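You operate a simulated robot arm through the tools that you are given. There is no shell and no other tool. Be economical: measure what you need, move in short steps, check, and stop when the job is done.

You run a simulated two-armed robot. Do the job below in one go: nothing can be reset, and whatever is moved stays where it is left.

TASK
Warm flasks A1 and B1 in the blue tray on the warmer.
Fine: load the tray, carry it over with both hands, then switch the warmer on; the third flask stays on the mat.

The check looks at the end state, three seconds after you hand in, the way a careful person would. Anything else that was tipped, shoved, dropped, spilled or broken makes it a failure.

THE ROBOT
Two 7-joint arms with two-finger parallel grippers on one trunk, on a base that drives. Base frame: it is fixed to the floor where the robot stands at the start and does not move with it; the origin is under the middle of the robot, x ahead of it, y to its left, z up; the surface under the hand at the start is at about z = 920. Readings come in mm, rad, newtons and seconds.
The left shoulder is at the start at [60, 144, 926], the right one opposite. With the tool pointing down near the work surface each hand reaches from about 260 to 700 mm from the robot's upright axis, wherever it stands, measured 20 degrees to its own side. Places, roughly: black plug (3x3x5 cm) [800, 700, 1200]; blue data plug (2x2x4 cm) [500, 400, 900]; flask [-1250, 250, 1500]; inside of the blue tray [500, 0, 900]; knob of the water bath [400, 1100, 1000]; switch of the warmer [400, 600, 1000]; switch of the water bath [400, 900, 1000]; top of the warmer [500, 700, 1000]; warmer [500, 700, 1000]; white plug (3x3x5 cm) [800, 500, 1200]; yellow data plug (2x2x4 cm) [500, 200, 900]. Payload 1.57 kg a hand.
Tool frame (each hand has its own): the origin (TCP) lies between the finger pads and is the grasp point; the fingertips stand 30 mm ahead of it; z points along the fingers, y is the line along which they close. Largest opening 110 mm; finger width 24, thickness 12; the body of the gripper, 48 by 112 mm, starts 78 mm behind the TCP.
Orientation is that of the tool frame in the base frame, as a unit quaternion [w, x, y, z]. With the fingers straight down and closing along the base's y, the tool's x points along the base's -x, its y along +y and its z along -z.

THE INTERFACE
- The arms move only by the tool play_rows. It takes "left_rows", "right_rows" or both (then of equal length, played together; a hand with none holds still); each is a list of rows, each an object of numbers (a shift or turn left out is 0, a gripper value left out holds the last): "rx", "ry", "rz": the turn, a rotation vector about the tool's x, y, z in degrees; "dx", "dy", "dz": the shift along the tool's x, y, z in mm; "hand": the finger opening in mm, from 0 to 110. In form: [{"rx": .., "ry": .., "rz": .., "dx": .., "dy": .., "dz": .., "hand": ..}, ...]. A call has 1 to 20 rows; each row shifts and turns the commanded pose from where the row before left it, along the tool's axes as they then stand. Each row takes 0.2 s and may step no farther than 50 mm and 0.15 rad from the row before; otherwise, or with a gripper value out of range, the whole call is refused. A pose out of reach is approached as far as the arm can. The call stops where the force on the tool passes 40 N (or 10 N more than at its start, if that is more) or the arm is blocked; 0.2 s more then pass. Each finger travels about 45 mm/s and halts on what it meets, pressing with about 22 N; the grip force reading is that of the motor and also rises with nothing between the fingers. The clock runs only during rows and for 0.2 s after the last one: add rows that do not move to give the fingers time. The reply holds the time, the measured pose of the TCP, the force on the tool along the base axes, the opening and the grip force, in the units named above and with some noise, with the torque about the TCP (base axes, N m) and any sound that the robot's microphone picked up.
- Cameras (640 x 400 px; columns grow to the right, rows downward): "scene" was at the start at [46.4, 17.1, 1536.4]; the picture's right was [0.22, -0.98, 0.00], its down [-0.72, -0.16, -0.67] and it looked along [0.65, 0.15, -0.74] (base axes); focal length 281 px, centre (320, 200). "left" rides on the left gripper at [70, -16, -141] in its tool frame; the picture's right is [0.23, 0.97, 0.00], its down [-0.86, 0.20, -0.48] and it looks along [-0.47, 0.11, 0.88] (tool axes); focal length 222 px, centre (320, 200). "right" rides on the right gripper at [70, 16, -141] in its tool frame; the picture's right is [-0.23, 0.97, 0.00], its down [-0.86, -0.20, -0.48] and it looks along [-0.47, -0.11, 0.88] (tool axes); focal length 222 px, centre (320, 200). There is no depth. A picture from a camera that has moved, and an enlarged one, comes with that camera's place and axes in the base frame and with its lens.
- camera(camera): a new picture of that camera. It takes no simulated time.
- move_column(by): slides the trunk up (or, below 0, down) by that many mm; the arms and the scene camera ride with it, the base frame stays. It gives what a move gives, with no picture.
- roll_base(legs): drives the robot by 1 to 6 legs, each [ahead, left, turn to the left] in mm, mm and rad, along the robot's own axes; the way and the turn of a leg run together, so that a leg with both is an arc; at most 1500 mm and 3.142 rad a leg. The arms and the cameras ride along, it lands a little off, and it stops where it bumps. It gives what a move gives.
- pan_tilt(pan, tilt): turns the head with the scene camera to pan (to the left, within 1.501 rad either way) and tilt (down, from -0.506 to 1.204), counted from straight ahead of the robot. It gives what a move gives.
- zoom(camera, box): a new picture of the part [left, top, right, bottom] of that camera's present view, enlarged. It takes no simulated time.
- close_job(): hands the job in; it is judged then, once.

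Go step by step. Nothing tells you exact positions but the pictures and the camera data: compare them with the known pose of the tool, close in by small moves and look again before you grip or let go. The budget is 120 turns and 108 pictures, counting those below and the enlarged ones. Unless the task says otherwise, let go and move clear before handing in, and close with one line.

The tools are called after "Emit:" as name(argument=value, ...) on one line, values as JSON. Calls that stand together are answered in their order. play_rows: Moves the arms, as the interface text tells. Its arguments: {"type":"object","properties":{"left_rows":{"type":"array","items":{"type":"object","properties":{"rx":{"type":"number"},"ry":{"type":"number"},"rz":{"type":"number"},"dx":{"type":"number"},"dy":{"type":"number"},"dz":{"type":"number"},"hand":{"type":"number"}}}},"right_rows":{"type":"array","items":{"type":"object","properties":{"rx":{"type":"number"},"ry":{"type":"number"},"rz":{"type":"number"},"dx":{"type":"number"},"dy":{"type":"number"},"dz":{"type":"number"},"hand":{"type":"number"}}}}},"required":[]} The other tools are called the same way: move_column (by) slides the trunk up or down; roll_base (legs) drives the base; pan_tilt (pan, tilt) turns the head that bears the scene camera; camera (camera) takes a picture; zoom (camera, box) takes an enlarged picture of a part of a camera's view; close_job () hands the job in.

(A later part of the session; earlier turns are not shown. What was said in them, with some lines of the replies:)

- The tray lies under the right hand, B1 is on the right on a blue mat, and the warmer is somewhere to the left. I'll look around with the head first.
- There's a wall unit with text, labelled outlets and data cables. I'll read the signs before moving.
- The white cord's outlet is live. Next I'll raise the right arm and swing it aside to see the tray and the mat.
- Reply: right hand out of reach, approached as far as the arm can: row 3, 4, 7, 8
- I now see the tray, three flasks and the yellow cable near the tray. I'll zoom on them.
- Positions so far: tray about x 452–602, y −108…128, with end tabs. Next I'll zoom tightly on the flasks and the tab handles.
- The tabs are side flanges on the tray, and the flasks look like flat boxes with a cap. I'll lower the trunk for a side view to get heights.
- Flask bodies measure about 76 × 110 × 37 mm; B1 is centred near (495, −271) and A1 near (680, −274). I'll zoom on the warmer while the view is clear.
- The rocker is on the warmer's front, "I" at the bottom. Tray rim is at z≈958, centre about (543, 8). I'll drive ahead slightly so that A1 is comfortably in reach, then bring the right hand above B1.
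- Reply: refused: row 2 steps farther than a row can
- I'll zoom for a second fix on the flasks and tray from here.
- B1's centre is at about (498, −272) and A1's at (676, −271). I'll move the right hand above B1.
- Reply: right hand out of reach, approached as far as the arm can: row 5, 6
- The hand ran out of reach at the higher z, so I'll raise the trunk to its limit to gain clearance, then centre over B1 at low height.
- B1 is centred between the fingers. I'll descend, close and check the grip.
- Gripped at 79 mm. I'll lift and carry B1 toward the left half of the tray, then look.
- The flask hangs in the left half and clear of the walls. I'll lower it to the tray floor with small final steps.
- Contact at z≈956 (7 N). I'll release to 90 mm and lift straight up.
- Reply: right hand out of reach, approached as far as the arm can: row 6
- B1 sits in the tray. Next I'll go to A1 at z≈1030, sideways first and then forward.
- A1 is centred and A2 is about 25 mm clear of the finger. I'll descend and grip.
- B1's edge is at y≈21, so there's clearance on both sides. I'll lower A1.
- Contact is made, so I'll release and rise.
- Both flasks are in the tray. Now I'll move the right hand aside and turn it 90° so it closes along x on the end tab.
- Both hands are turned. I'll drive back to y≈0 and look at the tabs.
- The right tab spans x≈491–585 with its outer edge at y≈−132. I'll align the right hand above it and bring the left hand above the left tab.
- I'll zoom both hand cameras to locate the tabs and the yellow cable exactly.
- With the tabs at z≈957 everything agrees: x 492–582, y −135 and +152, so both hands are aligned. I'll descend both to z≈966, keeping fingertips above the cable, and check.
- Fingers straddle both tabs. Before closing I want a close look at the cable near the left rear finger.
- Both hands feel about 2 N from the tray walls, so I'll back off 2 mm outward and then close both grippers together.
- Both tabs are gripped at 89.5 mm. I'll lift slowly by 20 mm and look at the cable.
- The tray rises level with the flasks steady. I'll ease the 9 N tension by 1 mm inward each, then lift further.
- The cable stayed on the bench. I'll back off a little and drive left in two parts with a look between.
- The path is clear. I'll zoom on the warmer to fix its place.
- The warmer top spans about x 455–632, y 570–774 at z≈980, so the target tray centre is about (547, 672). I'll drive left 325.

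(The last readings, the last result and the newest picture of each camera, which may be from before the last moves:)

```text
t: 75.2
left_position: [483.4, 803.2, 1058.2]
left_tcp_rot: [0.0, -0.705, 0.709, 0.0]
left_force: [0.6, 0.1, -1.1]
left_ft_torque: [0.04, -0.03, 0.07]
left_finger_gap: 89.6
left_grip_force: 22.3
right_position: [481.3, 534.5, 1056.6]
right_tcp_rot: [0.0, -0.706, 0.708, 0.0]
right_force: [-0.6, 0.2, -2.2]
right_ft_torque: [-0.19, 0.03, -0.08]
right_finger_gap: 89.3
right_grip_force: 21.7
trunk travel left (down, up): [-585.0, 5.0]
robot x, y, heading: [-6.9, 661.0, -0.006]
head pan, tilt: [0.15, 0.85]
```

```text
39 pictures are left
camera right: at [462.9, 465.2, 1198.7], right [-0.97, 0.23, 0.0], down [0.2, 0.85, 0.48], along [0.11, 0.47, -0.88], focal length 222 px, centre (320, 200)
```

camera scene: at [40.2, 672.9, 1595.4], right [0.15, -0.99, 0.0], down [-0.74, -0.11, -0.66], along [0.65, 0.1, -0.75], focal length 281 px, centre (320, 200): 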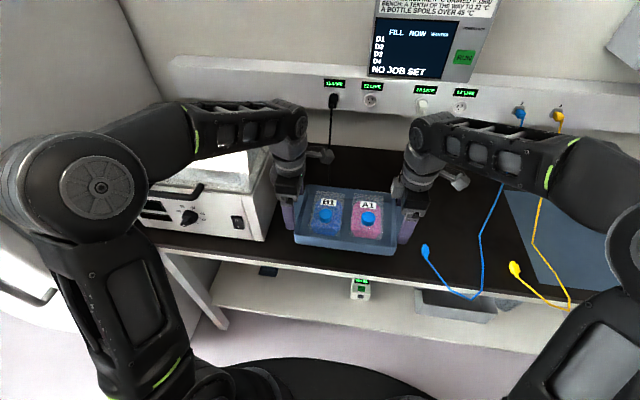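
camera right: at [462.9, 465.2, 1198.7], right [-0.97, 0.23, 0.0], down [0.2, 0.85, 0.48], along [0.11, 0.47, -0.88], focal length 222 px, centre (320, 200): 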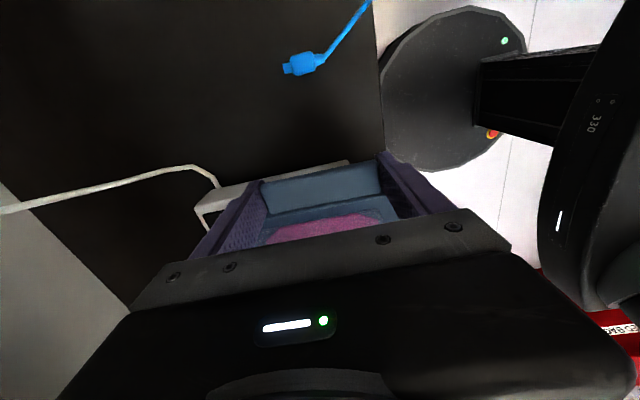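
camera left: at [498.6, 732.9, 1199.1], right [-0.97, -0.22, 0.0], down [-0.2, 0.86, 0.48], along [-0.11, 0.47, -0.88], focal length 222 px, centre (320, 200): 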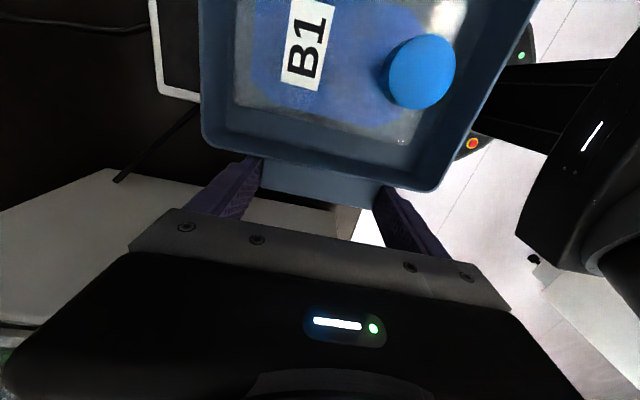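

I'm aligned in y (midpoint ≈669, warmer centre ≈670). I'll drive forward 65 to bring the tray over the plate.

Emit:
roll_base(legs=[[65, 2, 0]])

Emit:
camera(camera="scene")

Emit:
camera(camera="left")

Emit:
camera(camera="right")

```text
t: 76.1
left_position: [548.8, 805.7, 1056.8]
left_tcp_rot: [-0.001, -0.705, 0.709, 0.0]
left_force: [0.0, 1.3, -1.1]
left_ft_torque: [0.0, 0.05, -0.02]
left_finger_gap: 89.6
left_grip_force: 22.1
right_position: [547.1, 537.7, 1056.0]
right_tcp_rot: [0.0, -0.706, 0.709, 0.001]
right_force: [0.9, -0.2, -1.9]
right_ft_torque: [-0.01, 0.06, 0.04]
right_finger_gap: 89.5
right_grip_force: 21.8
trunk travel left (down, up): [-585.0, 5.0]
robot x, y, heading: [58.1, 660.9, -0.004]
head pan, tilt: [0.15, 0.85]
```

```text
38 pictures are left
camera scene: at [106.9, 674.5, 1595.3], right [0.14, -0.99, 0.0], down [-0.74, -0.11, -0.66], along [0.65, 0.1, -0.75], focal length 281 px, centre (320, 200)
```

scene: 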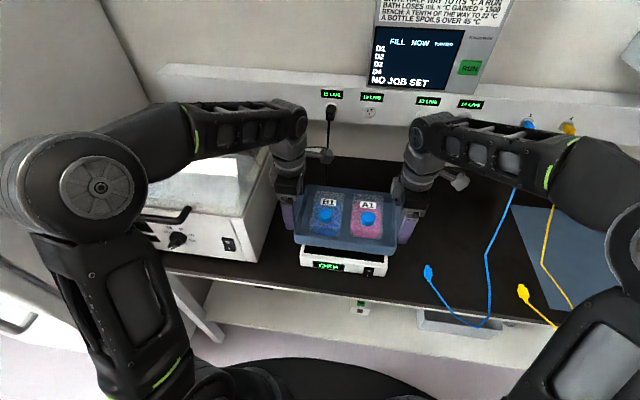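

```text
37 pictures are left
camera left: at [564.8, 734.1, 1198.2], right [-0.97, -0.22, 0.0], down [-0.19, 0.86, 0.48], along [-0.11, 0.47, -0.88], focal length 222 px, centre (320, 200)
```

left: 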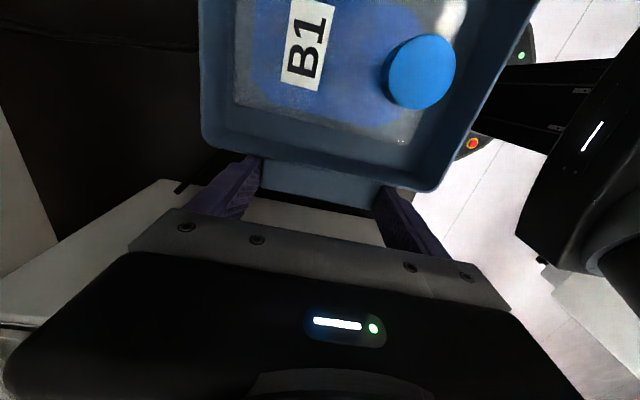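

```text
36 pictures are left
camera right: at [528.9, 466.4, 1197.9], right [-0.97, 0.23, 0.0], down [0.2, 0.85, 0.48], along [0.11, 0.47, -0.88], focal length 222 px, centre (320, 200)
```

right: 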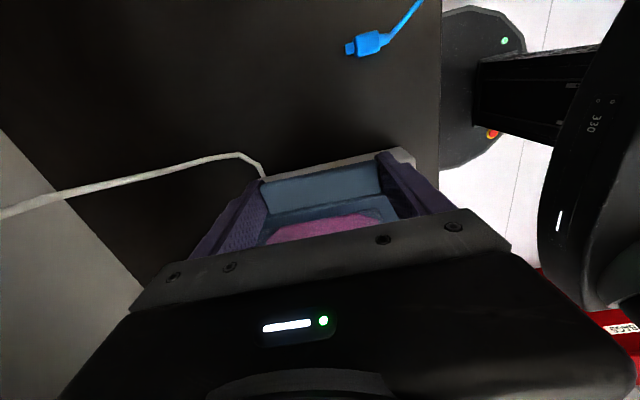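

The tray is over the plate with the switch still exposed in front. I'll lower both hands together, slowly.

Emit:
play_rows(right_rows=[{"dz": 6}, {"dz": 6}, {"dz": 5}, {"dz": 3}, {}], left_rows=[{"dz": 6}, {"dz": 6}, {"dz": 5}, {"dz": 3}, {}])

Emit:
zoom(camera="scene", box=[250, 160, 450, 290])

```text
t: 77.3
left_position: [547.6, 805.1, 1037.4]
left_tcp_rot: [-0.001, -0.705, 0.709, -0.001]
left_force: [0.2, -6.6, -1.1]
left_ft_torque: [-0.17, 0.08, 0.18]
left_finger_gap: 89.6
left_grip_force: 21.8
right_position: [545.5, 535.5, 1037.2]
right_tcp_rot: [0.0, -0.706, 0.708, -0.001]
right_force: [-1.9, 6.7, -2.0]
right_ft_torque: [0.09, -0.05, -0.02]
right_finger_gap: 89.4
right_grip_force: 21.6
trunk travel left (down, up): [-585.0, 5.0]
robot x, y, heading: [58.6, 664.9, -0.006]
head pan, tilt: [0.15, 0.85]
```

```text
3.08 times, centred on (350, 225) of scene
camera zoom: at [104.7, 674.4, 1595.4], right [0.14, -0.99, 0.0], down [-0.74, -0.11, -0.66], along [0.65, 0.1, -0.75], focal length 864 px, centre (228, 123)
```

zoom: 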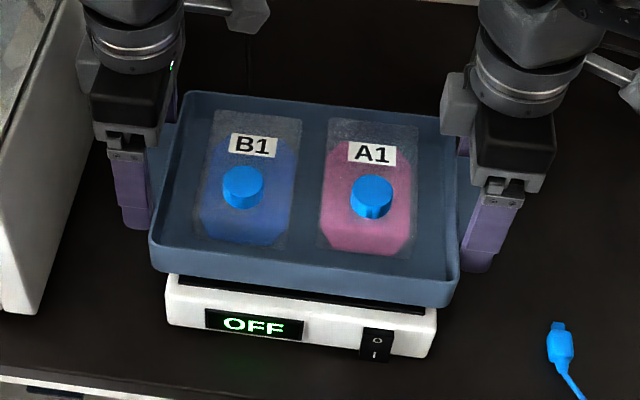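

Well centred. I'll continue down in small steps until contact.

Emit:
play_rows(right_rows=[{"dz": 3}, {"dz": 3}, {"dz": 2}, {}], left_rows=[{"dz": 3}, {"dz": 3}, {"dz": 2}, {}])

Emit:
play_rows(right_rows=[{"dz": 2}, {}], left_rows=[{"dz": 2}, {}])

```text
t: 78.3
left_position: [546.5, 804.9, 1028.7]
left_tcp_rot: [-0.001, -0.705, 0.709, 0.0]
left_force: [0.7, -5.5, -2.5]
left_ft_torque: [-0.12, -0.34, -0.1]
left_finger_gap: 89.5
left_grip_force: 21.9
right_position: [546.4, 536.5, 1028.6]
right_tcp_rot: [0.0, -0.705, 0.709, 0.0]
right_force: [-0.9, 5.2, -1.3]
right_ft_torque: [0.35, 0.4, 0.11]
right_finger_gap: 89.3
right_grip_force: 22.2
trunk travel left (down, up): [-585.0, 5.0]
robot x, y, heading: [59.4, 663.5, -0.007]
head pan, tilt: [0.15, 0.85]
```

```text
t: 78.9
left_position: [547.2, 804.7, 1027.5]
left_tcp_rot: [0.0, -0.706, 0.709, 0.001]
left_force: [-1.3, -5.3, 7.4]
left_ft_torque: [0.12, -0.12, -0.2]
left_finger_gap: 89.4
left_grip_force: 22.3
right_position: [546.1, 535.6, 1027.5]
right_tcp_rot: [0.001, -0.705, 0.709, 0.0]
right_force: [1.8, 6.5, -1.6]
right_ft_torque: [-0.34, -0.42, -0.18]
right_finger_gap: 89.5
right_grip_force: 22.0
trunk travel left (down, up): [-585.0, 5.0]
robot x, y, heading: [56.4, 664.5, -0.006]
head pan, tilt: [0.15, 0.85]
```

Left contact shows first (7 N); one more mm on the right should seat it.

Emit:
play_rows(right_rows=[{"dz": 1}, {}], left_rows=[{"dz": 0}, {}])

Emit:
zoom(camera="scene", box=[250, 160, 450, 290])

```text
t: 79.5
left_position: [547.1, 803.9, 1029.3]
left_tcp_rot: [0.001, -0.705, 0.709, -0.001]
left_force: [3.6, -5.3, 4.8]
left_ft_torque: [0.51, 0.22, -0.09]
left_finger_gap: 89.3
left_grip_force: 21.6
right_position: [544.8, 535.9, 1026.7]
right_tcp_rot: [0.002, -0.705, 0.709, -0.002]
right_force: [-0.8, 3.0, 16.3]
right_ft_torque: [0.22, 0.07, 0.23]
right_finger_gap: 89.3
right_grip_force: 22.2
trunk travel left (down, up): [-585.0, 5.0]
robot x, y, heading: [57.6, 660.1, -0.005]
head pan, tilt: [0.15, 0.85]
```

```text
3.08 times, centred on (350, 225) of scene
camera zoom: at [103.3, 674.1, 1595.7], right [0.14, -0.99, 0.0], down [-0.74, -0.11, -0.66], along [0.65, 0.1, -0.75], focal length 864 px, centre (228, 123)
```

zoom: 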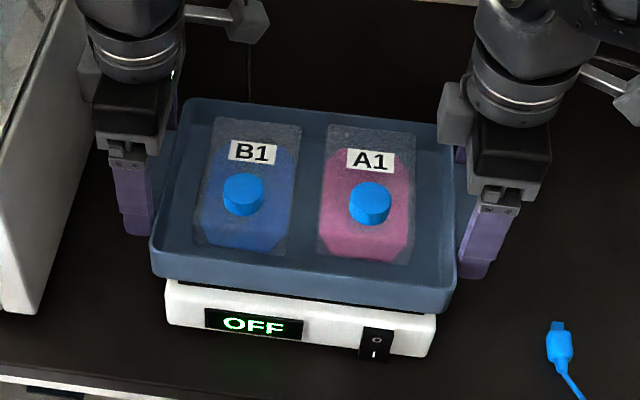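

Seated on both sides. I'll ease off, open both grippers together and rise.

Emit:
play_rows(right_rows=[{"dz": -0.7}, {"hand": 106}, {}, {}, {}], left_rows=[{"dz": 0}, {"hand": 106}, {}, {}, {}])

Emit:
play_rows(right_rows=[{"dx": 2}, {"dz": -10}, {"dz": -20}, {}], left_rows=[{"dx": -2}, {"dz": -10}, {"dz": -20}, {}])

Emit:
camera(camera="scene")

```text
t: 80.7
left_position: [547.9, 804.5, 1028.1]
left_tcp_rot: [0.0, -0.705, 0.709, 0.0]
left_force: [-0.1, 0.5, 0.1]
left_ft_torque: [0.0, -0.02, -0.01]
left_finger_gap: 106.1
left_grip_force: 0.0
right_position: [545.9, 536.1, 1026.6]
right_tcp_rot: [-0.001, -0.706, 0.709, -0.001]
right_force: [0.5, 0.9, 0.1]
right_ft_torque: [-0.02, -0.02, 0.0]
right_finger_gap: 105.8
right_grip_force: 0.0
trunk travel left (down, up): [-585.0, 5.0]
robot x, y, heading: [56.8, 662.0, -0.006]
head pan, tilt: [0.15, 0.85]
```

```text
t: 81.7
left_position: [548.1, 806.4, 1057.6]
left_tcp_rot: [0.0, -0.706, 0.708, 0.0]
left_force: [1.2, -0.2, 0.5]
left_ft_torque: [0.01, 0.01, 0.03]
left_finger_gap: 106.0
left_grip_force: 0.1
right_position: [547.0, 535.5, 1058.0]
right_tcp_rot: [0.0, -0.705, 0.709, 0.001]
right_force: [0.6, 0.0, -0.5]
right_ft_torque: [0.03, 0.01, -0.01]
right_finger_gap: 106.2
right_grip_force: 0.0
trunk travel left (down, up): [-585.0, 5.0]
robot x, y, heading: [56.4, 661.9, -0.001]
head pan, tilt: [0.15, 0.85]
```

```text
33 pictures are left
camera scene: at [104.9, 674.4, 1595.4], right [0.14, -0.99, 0.0], down [-0.74, -0.11, -0.66], along [0.65, 0.1, -0.75], focal length 281 px, centre (320, 200)
```

scene: 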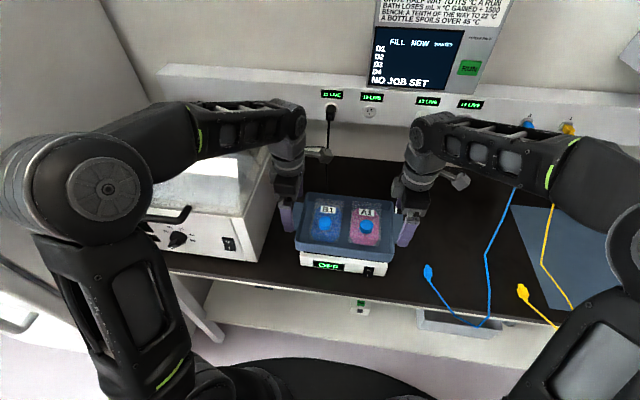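

The tray rests on the warmer. I'll raise the hands, back the base off, and look closely at the switch.

Emit:
play_rows(right_rows=[{"dz": -15}, {"dz": -15}, {}], left_rows=[{"dz": -15}, {"dz": -15}, {}])

Emit:
roll_base(legs=[[-170, 0, 0]])

Emit:
camera(camera="scene")

```text
t: 82.5
left_position: [546.4, 807.4, 1089.1]
left_tcp_rot: [0.0, -0.706, 0.709, 0.0]
left_force: [0.1, 0.3, 0.1]
left_ft_torque: [-0.03, -0.01, 0.04]
left_finger_gap: 106.1
left_grip_force: 0.0
right_position: [545.7, 534.9, 1086.3]
right_tcp_rot: [0.0, -0.705, 0.709, 0.0]
right_force: [0.0, 0.1, 0.1]
right_ft_torque: [-0.02, -0.03, -0.01]
right_finger_gap: 106.0
right_grip_force: 0.0
trunk travel left (down, up): [-585.0, 5.0]
robot x, y, heading: [55.3, 661.9, -0.007]
head pan, tilt: [0.15, 0.85]
```

```text
t: 84.0
left_position: [375.1, 805.7, 1088.3]
left_tcp_rot: [0.0, -0.705, 0.709, 0.0]
left_force: [-0.2, 0.2, 0.2]
left_ft_torque: [0.03, -0.02, -0.01]
left_finger_gap: 105.9
left_grip_force: 0.0
right_position: [374.4, 537.7, 1087.3]
right_tcp_rot: [0.0, -0.705, 0.709, -0.001]
right_force: [0.1, 0.2, 0.2]
right_ft_torque: [0.02, -0.01, 0.01]
right_finger_gap: 106.0
right_grip_force: 0.0
trunk travel left (down, up): [-585.0, 5.0]
robot x, y, heading: [-110.7, 663.1, -0.008]
head pan, tilt: [0.15, 0.85]
```

```text
32 pictures are left
camera scene: at [-66.7, 675.2, 1595.5], right [0.14, -0.99, 0.0], down [-0.74, -0.11, -0.66], along [0.65, 0.1, -0.75], focal length 281 px, centre (320, 200)
```

scene: 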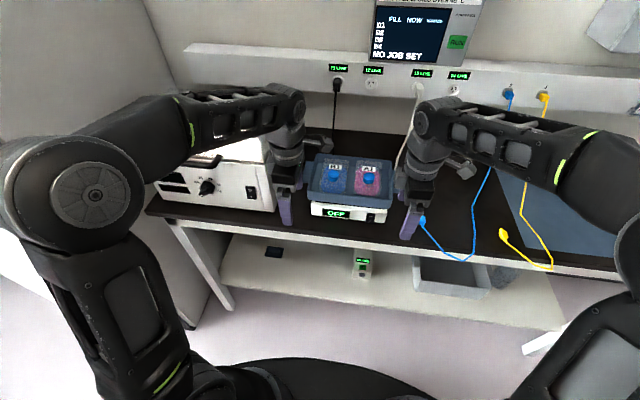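

Now I'll turn the right hand back, close it and tilt the tip forward, then zoom on the switch.

Emit:
play_rows(right_rows=[{"rz": 8.2, "hand": 0}, {"rz": 8.2}, {"rz": 8.2}, {"rz": 8.2}, {"rz": 8.2}, {"rz": 8.2}, {"rz": 8.2}, {"rz": 8.2}, {"rz": 8.2}, {"rz": 8.1}, {"rz": 8.1}, {"ry": -8.3}, {"ry": -8.3}, {"ry": -8.4}, {}])

Emit:
zoom(camera="scene", box=[300, 140, 430, 240])

Emit:
camera(camera="right")

```text
t: 87.2
left_position: [376.6, 806.6, 1087.8]
left_tcp_rot: [0.0, -0.705, 0.709, 0.001]
left_force: [0.0, -0.8, 0.2]
left_ft_torque: [0.02, 0.03, 0.0]
left_finger_gap: 106.1
left_grip_force: 0.1
right_position: [376.8, 536.9, 1086.1]
right_tcp_rot: [0.218, 0.002, 0.976, 0.0]
right_force: [0.4, 0.3, 0.2]
right_ft_torque: [-0.02, -0.01, -0.03]
right_finger_gap: 0.0
right_grip_force: 21.2
trunk travel left (down, up): [-585.0, 5.0]
robot x, y, heading: [-113.8, 663.1, -0.001]
head pan, tilt: [0.15, 0.85]
```

```text
4.00 times, centred on (365, 190) of scene
camera zoom: at [-64.4, 675.4, 1595.4], right [0.14, -0.99, 0.0], down [-0.74, -0.11, -0.66], along [0.65, 0.1, -0.75], focal length 1124 px, centre (140, 240)
```

zoom: 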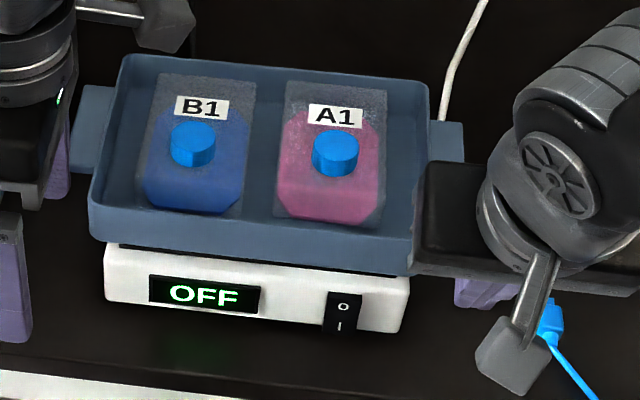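

```text
30 pictures are left
camera right: at [252.5, 553.3, 1185.1], right [0.21, 0.97, 0.1], down [0.57, -0.2, 0.8], along [0.79, -0.11, -0.6], focal length 222 px, centre (320, 200)
```

right: 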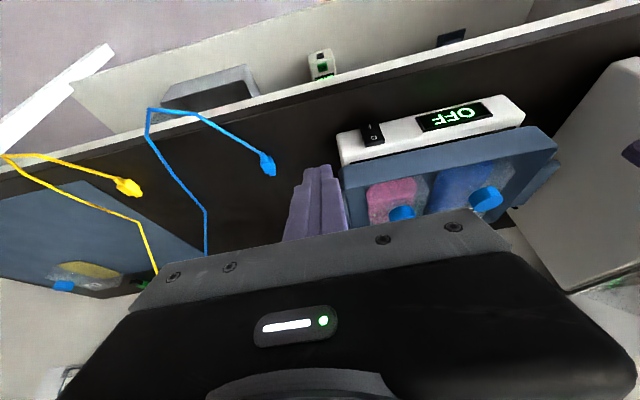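

The switch is at about y≈606, with its "I" half at z≈932 on the front face at x≈450. I'll bring the closed fingertips in front of it and look.

Emit:
play_rows(right_rows=[{"dx": -8.2, "dy": 34.5, "dz": 3.8}, {"dx": -8.2, "dy": 34.5, "dz": 3.8}, {"dx": 14.2, "dz": 30.5}, {"dx": 14.2, "dz": 30.5}, {"dx": 14.2, "dz": 30.5}, {}])

Emit:
camera(camera="right")

Emit:
zoom(camera="scene", box=[300, 140, 430, 240])

```text
t: 88.6
left_position: [377.1, 807.2, 1087.3]
left_tcp_rot: [0.0, -0.705, 0.709, 0.0]
left_force: [-0.3, -0.6, 0.3]
left_ft_torque: [-0.01, 0.01, -0.01]
left_finger_gap: 106.0
left_grip_force: 0.0
right_position: [392.4, 604.3, 985.0]
right_tcp_rot: [0.217, 0.003, 0.976, -0.001]
right_force: [-0.5, -0.6, -0.1]
right_ft_torque: [0.01, 0.0, -0.02]
right_finger_gap: 0.0
right_grip_force: 21.1
trunk travel left (down, up): [-585.0, 5.0]
robot x, y, heading: [-112.6, 662.5, -0.007]
head pan, tilt: [0.15, 0.85]
```

```text
29 pictures are left
camera right: at [267.7, 620.9, 1083.5], right [0.21, 0.97, 0.1], down [0.57, -0.2, 0.8], along [0.79, -0.11, -0.6], focal length 222 px, centre (320, 200)
```

right: 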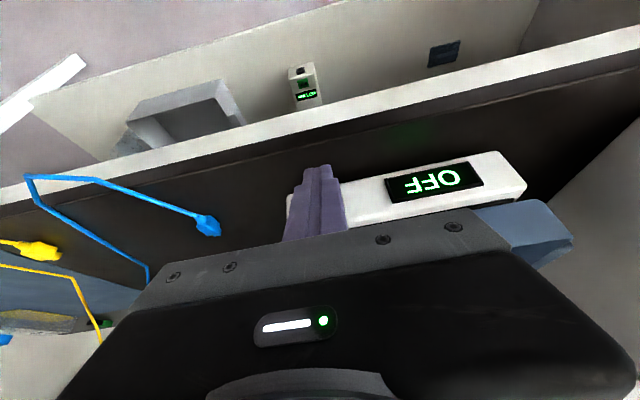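

```text
4.00 times, centred on (365, 190) of scene
camera zoom: at [-65.5, 675.1, 1595.4], right [0.14, -0.99, 0.0], down [-0.74, -0.11, -0.66], along [0.65, 0.1, -0.75], focal length 1124 px, centre (140, 240)
```

zoom: 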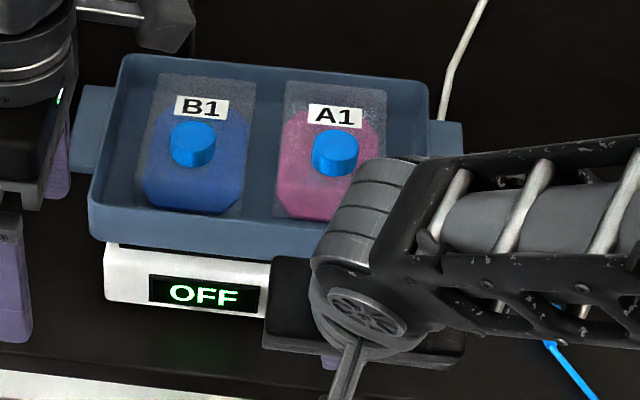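

The finger is aligned with the switch in y. I'll lower to z≈956 and advance to just short of the switch.

Emit:
play_rows(right_rows=[{"dx": 6.1, "dz": 13.1, "dy": 1}, {"dx": 6.1, "dz": 13.1}, {"dx": -10.9, "dz": 5.1}, {"dx": -7.3, "dz": 3.4}, {}])

Emit:
camera(camera="right")

```text
t: 89.8
left_position: [375.2, 806.2, 1087.2]
left_tcp_rot: [0.0, -0.706, 0.709, 0.0]
left_force: [0.2, 0.3, 0.2]
left_ft_torque: [0.02, -0.01, -0.04]
left_finger_gap: 105.8
left_grip_force: 0.0
right_position: [413.6, 606.5, 955.3]
right_tcp_rot: [0.216, 0.003, 0.976, -0.001]
right_force: [-0.2, 0.1, -0.6]
right_ft_torque: [0.02, 0.01, 0.0]
right_finger_gap: 0.1
right_grip_force: 21.2
trunk travel left (down, up): [-585.0, 5.0]
robot x, y, heading: [-109.2, 664.1, -0.007]
head pan, tilt: [0.15, 0.85]
```

```text
27 pictures are left
camera right: at [289.8, 622.5, 1055.1], right [0.21, 0.97, 0.1], down [0.57, -0.2, 0.8], along [0.79, -0.11, -0.6], focal length 222 px, centre (320, 200)
```

right: 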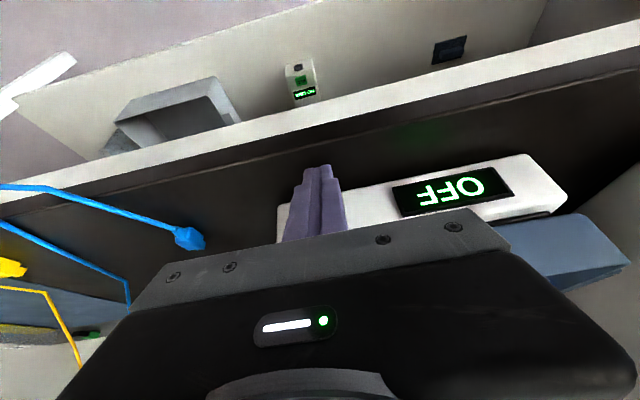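

Emit:
play_rows(right_rows=[{"dx": -1.8, "dz": 0.85}, {"dx": -1.8, "dz": 0.85}, {"dx": -1.8, "dz": 0.85}, {"dx": -1.8, "dz": 0.85}, {}])

Emit:
play_rows(right_rows=[{"dx": -1.8, "dz": 0.85}, {}])

Emit:
play_rows(right_rows=[{"dx": -1.8, "dz": 0.85}, {}])

```text
t: 91.0
left_position: [375.6, 808.0, 1088.2]
left_tcp_rot: [0.0, -0.706, 0.708, 0.0]
left_force: [-0.1, 0.3, -0.5]
left_ft_torque: [0.0, 0.01, -0.01]
left_finger_gap: 106.2
left_grip_force: 0.0
right_position: [420.3, 606.6, 954.9]
right_tcp_rot: [0.217, 0.002, 0.976, -0.001]
right_force: [-13.5, 1.6, -2.3]
right_ft_torque: [0.01, 0.3, 0.05]
right_finger_gap: 0.0
right_grip_force: 20.7
trunk travel left (down, up): [-585.0, 5.0]
robot x, y, heading: [-111.0, 659.9, -0.01]
head pan, tilt: [0.15, 0.85]
```

```text
t: 91.6
left_position: [374.9, 807.6, 1088.7]
left_tcp_rot: [0.001, -0.705, 0.709, 0.0]
left_force: [0.1, -0.7, 0.3]
left_ft_torque: [0.0, 0.02, -0.01]
left_finger_gap: 106.0
left_grip_force: 0.1
right_position: [421.1, 606.8, 956.8]
right_tcp_rot: [0.215, 0.002, 0.977, -0.002]
right_force: [-25.1, 3.3, -7.9]
right_ft_torque: [0.19, 0.71, 0.16]
right_finger_gap: 0.1
right_grip_force: 21.6
trunk travel left (down, up): [-585.0, 5.0]
robot x, y, heading: [-114.2, 664.7, -0.003]
head pan, tilt: [0.15, 0.85]
```

```text
t: 92.2
left_position: [375.0, 807.1, 1089.1]
left_tcp_rot: [0.001, -0.705, 0.709, 0.0]
left_force: [-0.7, 0.4, 0.8]
left_ft_torque: [0.01, 0.02, 0.0]
left_finger_gap: 105.9
left_grip_force: 0.0
right_position: [421.2, 606.2, 956.4]
right_tcp_rot: [0.214, 0.002, 0.977, -0.003]
right_force: [-35.9, 3.7, -9.0]
right_ft_torque: [0.14, 0.9, 0.17]
right_finger_gap: 0.0
right_grip_force: 21.3
trunk travel left (down, up): [-585.0, 5.0]
robot x, y, heading: [-110.4, 663.4, -0.005]
head pan, tilt: [0.15, 0.85]
```

Contact built to 36 N, so I'll check whether the switch tripped.

Emit:
camera(camera="right")

Emit:
zoom(camera="scene", box=[300, 140, 430, 240])

```text
26 pictures are left
camera right: at [296.8, 622.9, 1055.6], right [0.21, 0.97, 0.09], down [0.58, -0.2, 0.79], along [0.79, -0.11, -0.6], focal length 222 px, centre (320, 200)
```

right: 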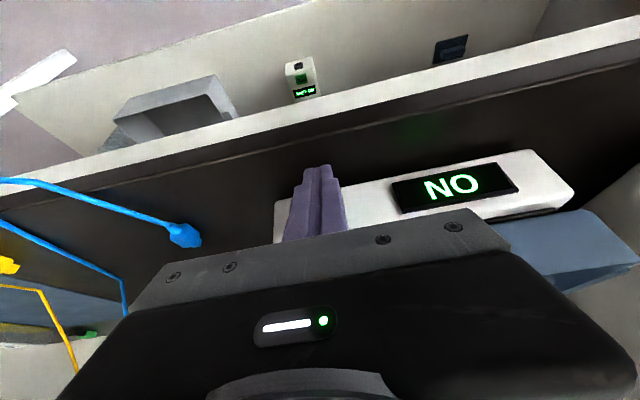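

```text
4.00 times, centred on (365, 190) of scene
camera zoom: at [-69.5, 675.7, 1595.5], right [0.14, -0.99, 0.0], down [-0.74, -0.11, -0.66], along [0.66, 0.1, -0.75], focal length 1124 px, centre (140, 240)
```

zoom: 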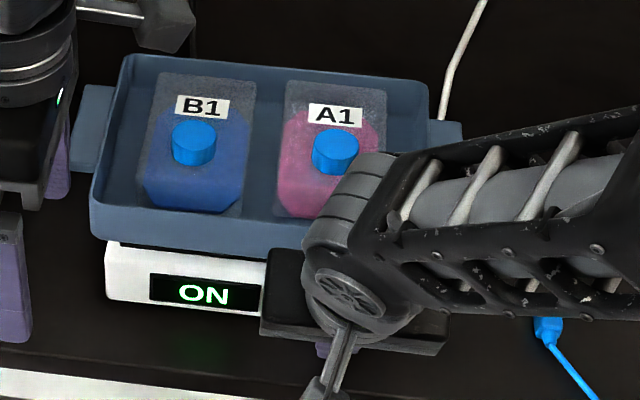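

The display reads ON and nothing else moved. I'll back the finger off, raise it, drive clear and check everything.

Emit:
play_rows(right_rows=[{"dx": 4.5, "dz": -2.1}, {"dx": 18, "dz": -8.4}, {"dx": 18, "dz": -8.4}, {"dx": -14, "dz": -30}, {"dx": -14, "dz": -30}, {"dx": -14, "dz": -30}, {}])

Emit:
roll_base(legs=[[-150, 0, 0]])

Emit:
pan_tilt(pan=-0.2, tilt=0.6)

Emit:
camera(camera="scene")

```text
t: 93.8
left_position: [376.8, 807.9, 1086.6]
left_tcp_rot: [0.001, -0.706, 0.709, 0.0]
left_force: [-0.7, 0.8, 0.3]
left_ft_torque: [0.01, -0.01, -0.06]
left_finger_gap: 106.4
left_grip_force: 0.1
right_position: [382.3, 605.9, 1055.4]
right_tcp_rot: [0.217, 0.002, 0.976, 0.0]
right_force: [0.7, 0.4, -0.5]
right_ft_torque: [-0.01, 0.01, -0.02]
right_finger_gap: 0.0
right_grip_force: 21.3
trunk travel left (down, up): [-585.0, 5.0]
robot x, y, heading: [-111.6, 663.4, -0.009]
head pan, tilt: [0.15, 0.85]
```

```text
t: 95.2
left_position: [225.3, 809.8, 1087.9]
left_tcp_rot: [0.001, -0.706, 0.709, 0.0]
left_force: [-0.5, 0.6, -0.4]
left_ft_torque: [-0.01, -0.06, 0.02]
left_finger_gap: 106.0
left_grip_force: 0.0
right_position: [230.1, 607.4, 1055.6]
right_tcp_rot: [0.217, 0.002, 0.976, -0.001]
right_force: [-0.5, 0.8, -0.9]
right_ft_torque: [-0.01, -0.03, 0.02]
right_finger_gap: 0.1
right_grip_force: 21.8
trunk travel left (down, up): [-585.0, 5.0]
robot x, y, heading: [-265.6, 665.2, -0.004]
head pan, tilt: [0.15, 0.85]
```

```text
t: 96.0
left_position: [226.0, 807.9, 1088.2]
left_tcp_rot: [0.0, -0.706, 0.708, 0.001]
left_force: [0.7, -1.2, -0.5]
left_ft_torque: [-0.02, 0.01, 0.04]
left_finger_gap: 106.3
left_grip_force: 0.0
right_position: [232.2, 606.8, 1054.6]
right_tcp_rot: [0.217, 0.002, 0.976, 0.0]
right_force: [0.2, -0.3, 0.4]
right_ft_torque: [-0.01, 0.04, 0.03]
right_finger_gap: 0.0
right_grip_force: 21.3
trunk travel left (down, up): [-585.0, 5.0]
robot x, y, heading: [-261.9, 667.2, -0.005]
head pan, tilt: [-0.201, 0.6]
```

```text
24 pictures are left
camera scene: at [-205.9, 646.7, 1616.2], right [-0.2, -0.98, 0.0], down [-0.55, 0.11, -0.82], along [0.81, -0.17, -0.57], focal length 281 px, centre (320, 200)
```

scene: 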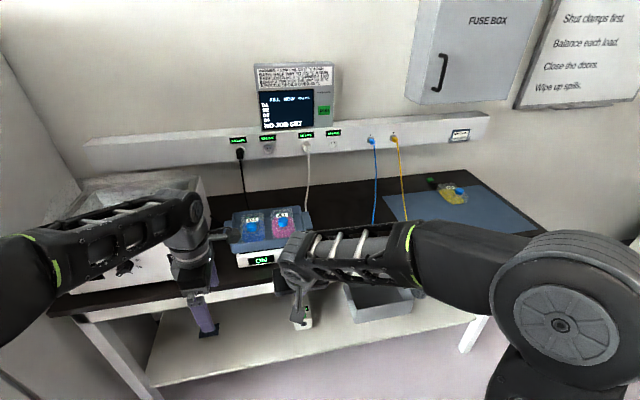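

Emit:
zoom(camera="scene", box=[200, 180, 340, 280])

Emit:
zoom(camera="scene", box=[340, 130, 560, 260])

```text
4.00 times, centred on (270, 230) of scene
camera zoom: at [-205.9, 646.7, 1616.2], right [-0.2, -0.98, 0.0], down [-0.55, 0.11, -0.82], along [0.81, -0.17, -0.57], focal length 1124 px, centre (520, 80)
```

zoom: 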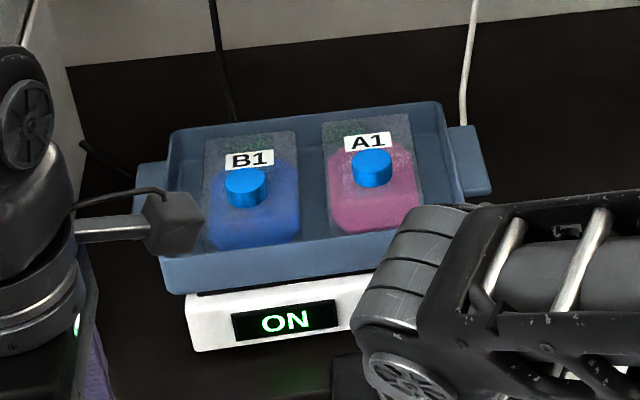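

```text
2.91 times, centred on (450, 195) of scene
camera zoom: at [-205.9, 646.7, 1616.2], right [-0.2, -0.98, 0.0], down [-0.55, 0.11, -0.82], along [0.81, -0.17, -0.57], focal length 817 px, centre (-58, 214)
```

zoom: 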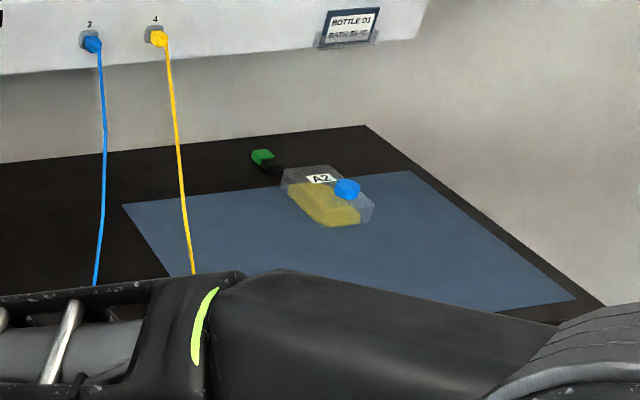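

The tray with A1 and B1 sits level on the warmer, which reads ON. A2 is still on the mat, the cables are in place and the hands are clear, so I'm handing in.

Emit:
close_job()

```text
The job is handed in.
```

Flasks A1 and B1 are in the blue tray on the warmer, which is switched on and reads ON; A2 stayed on the mat and nothing else was disturbed.
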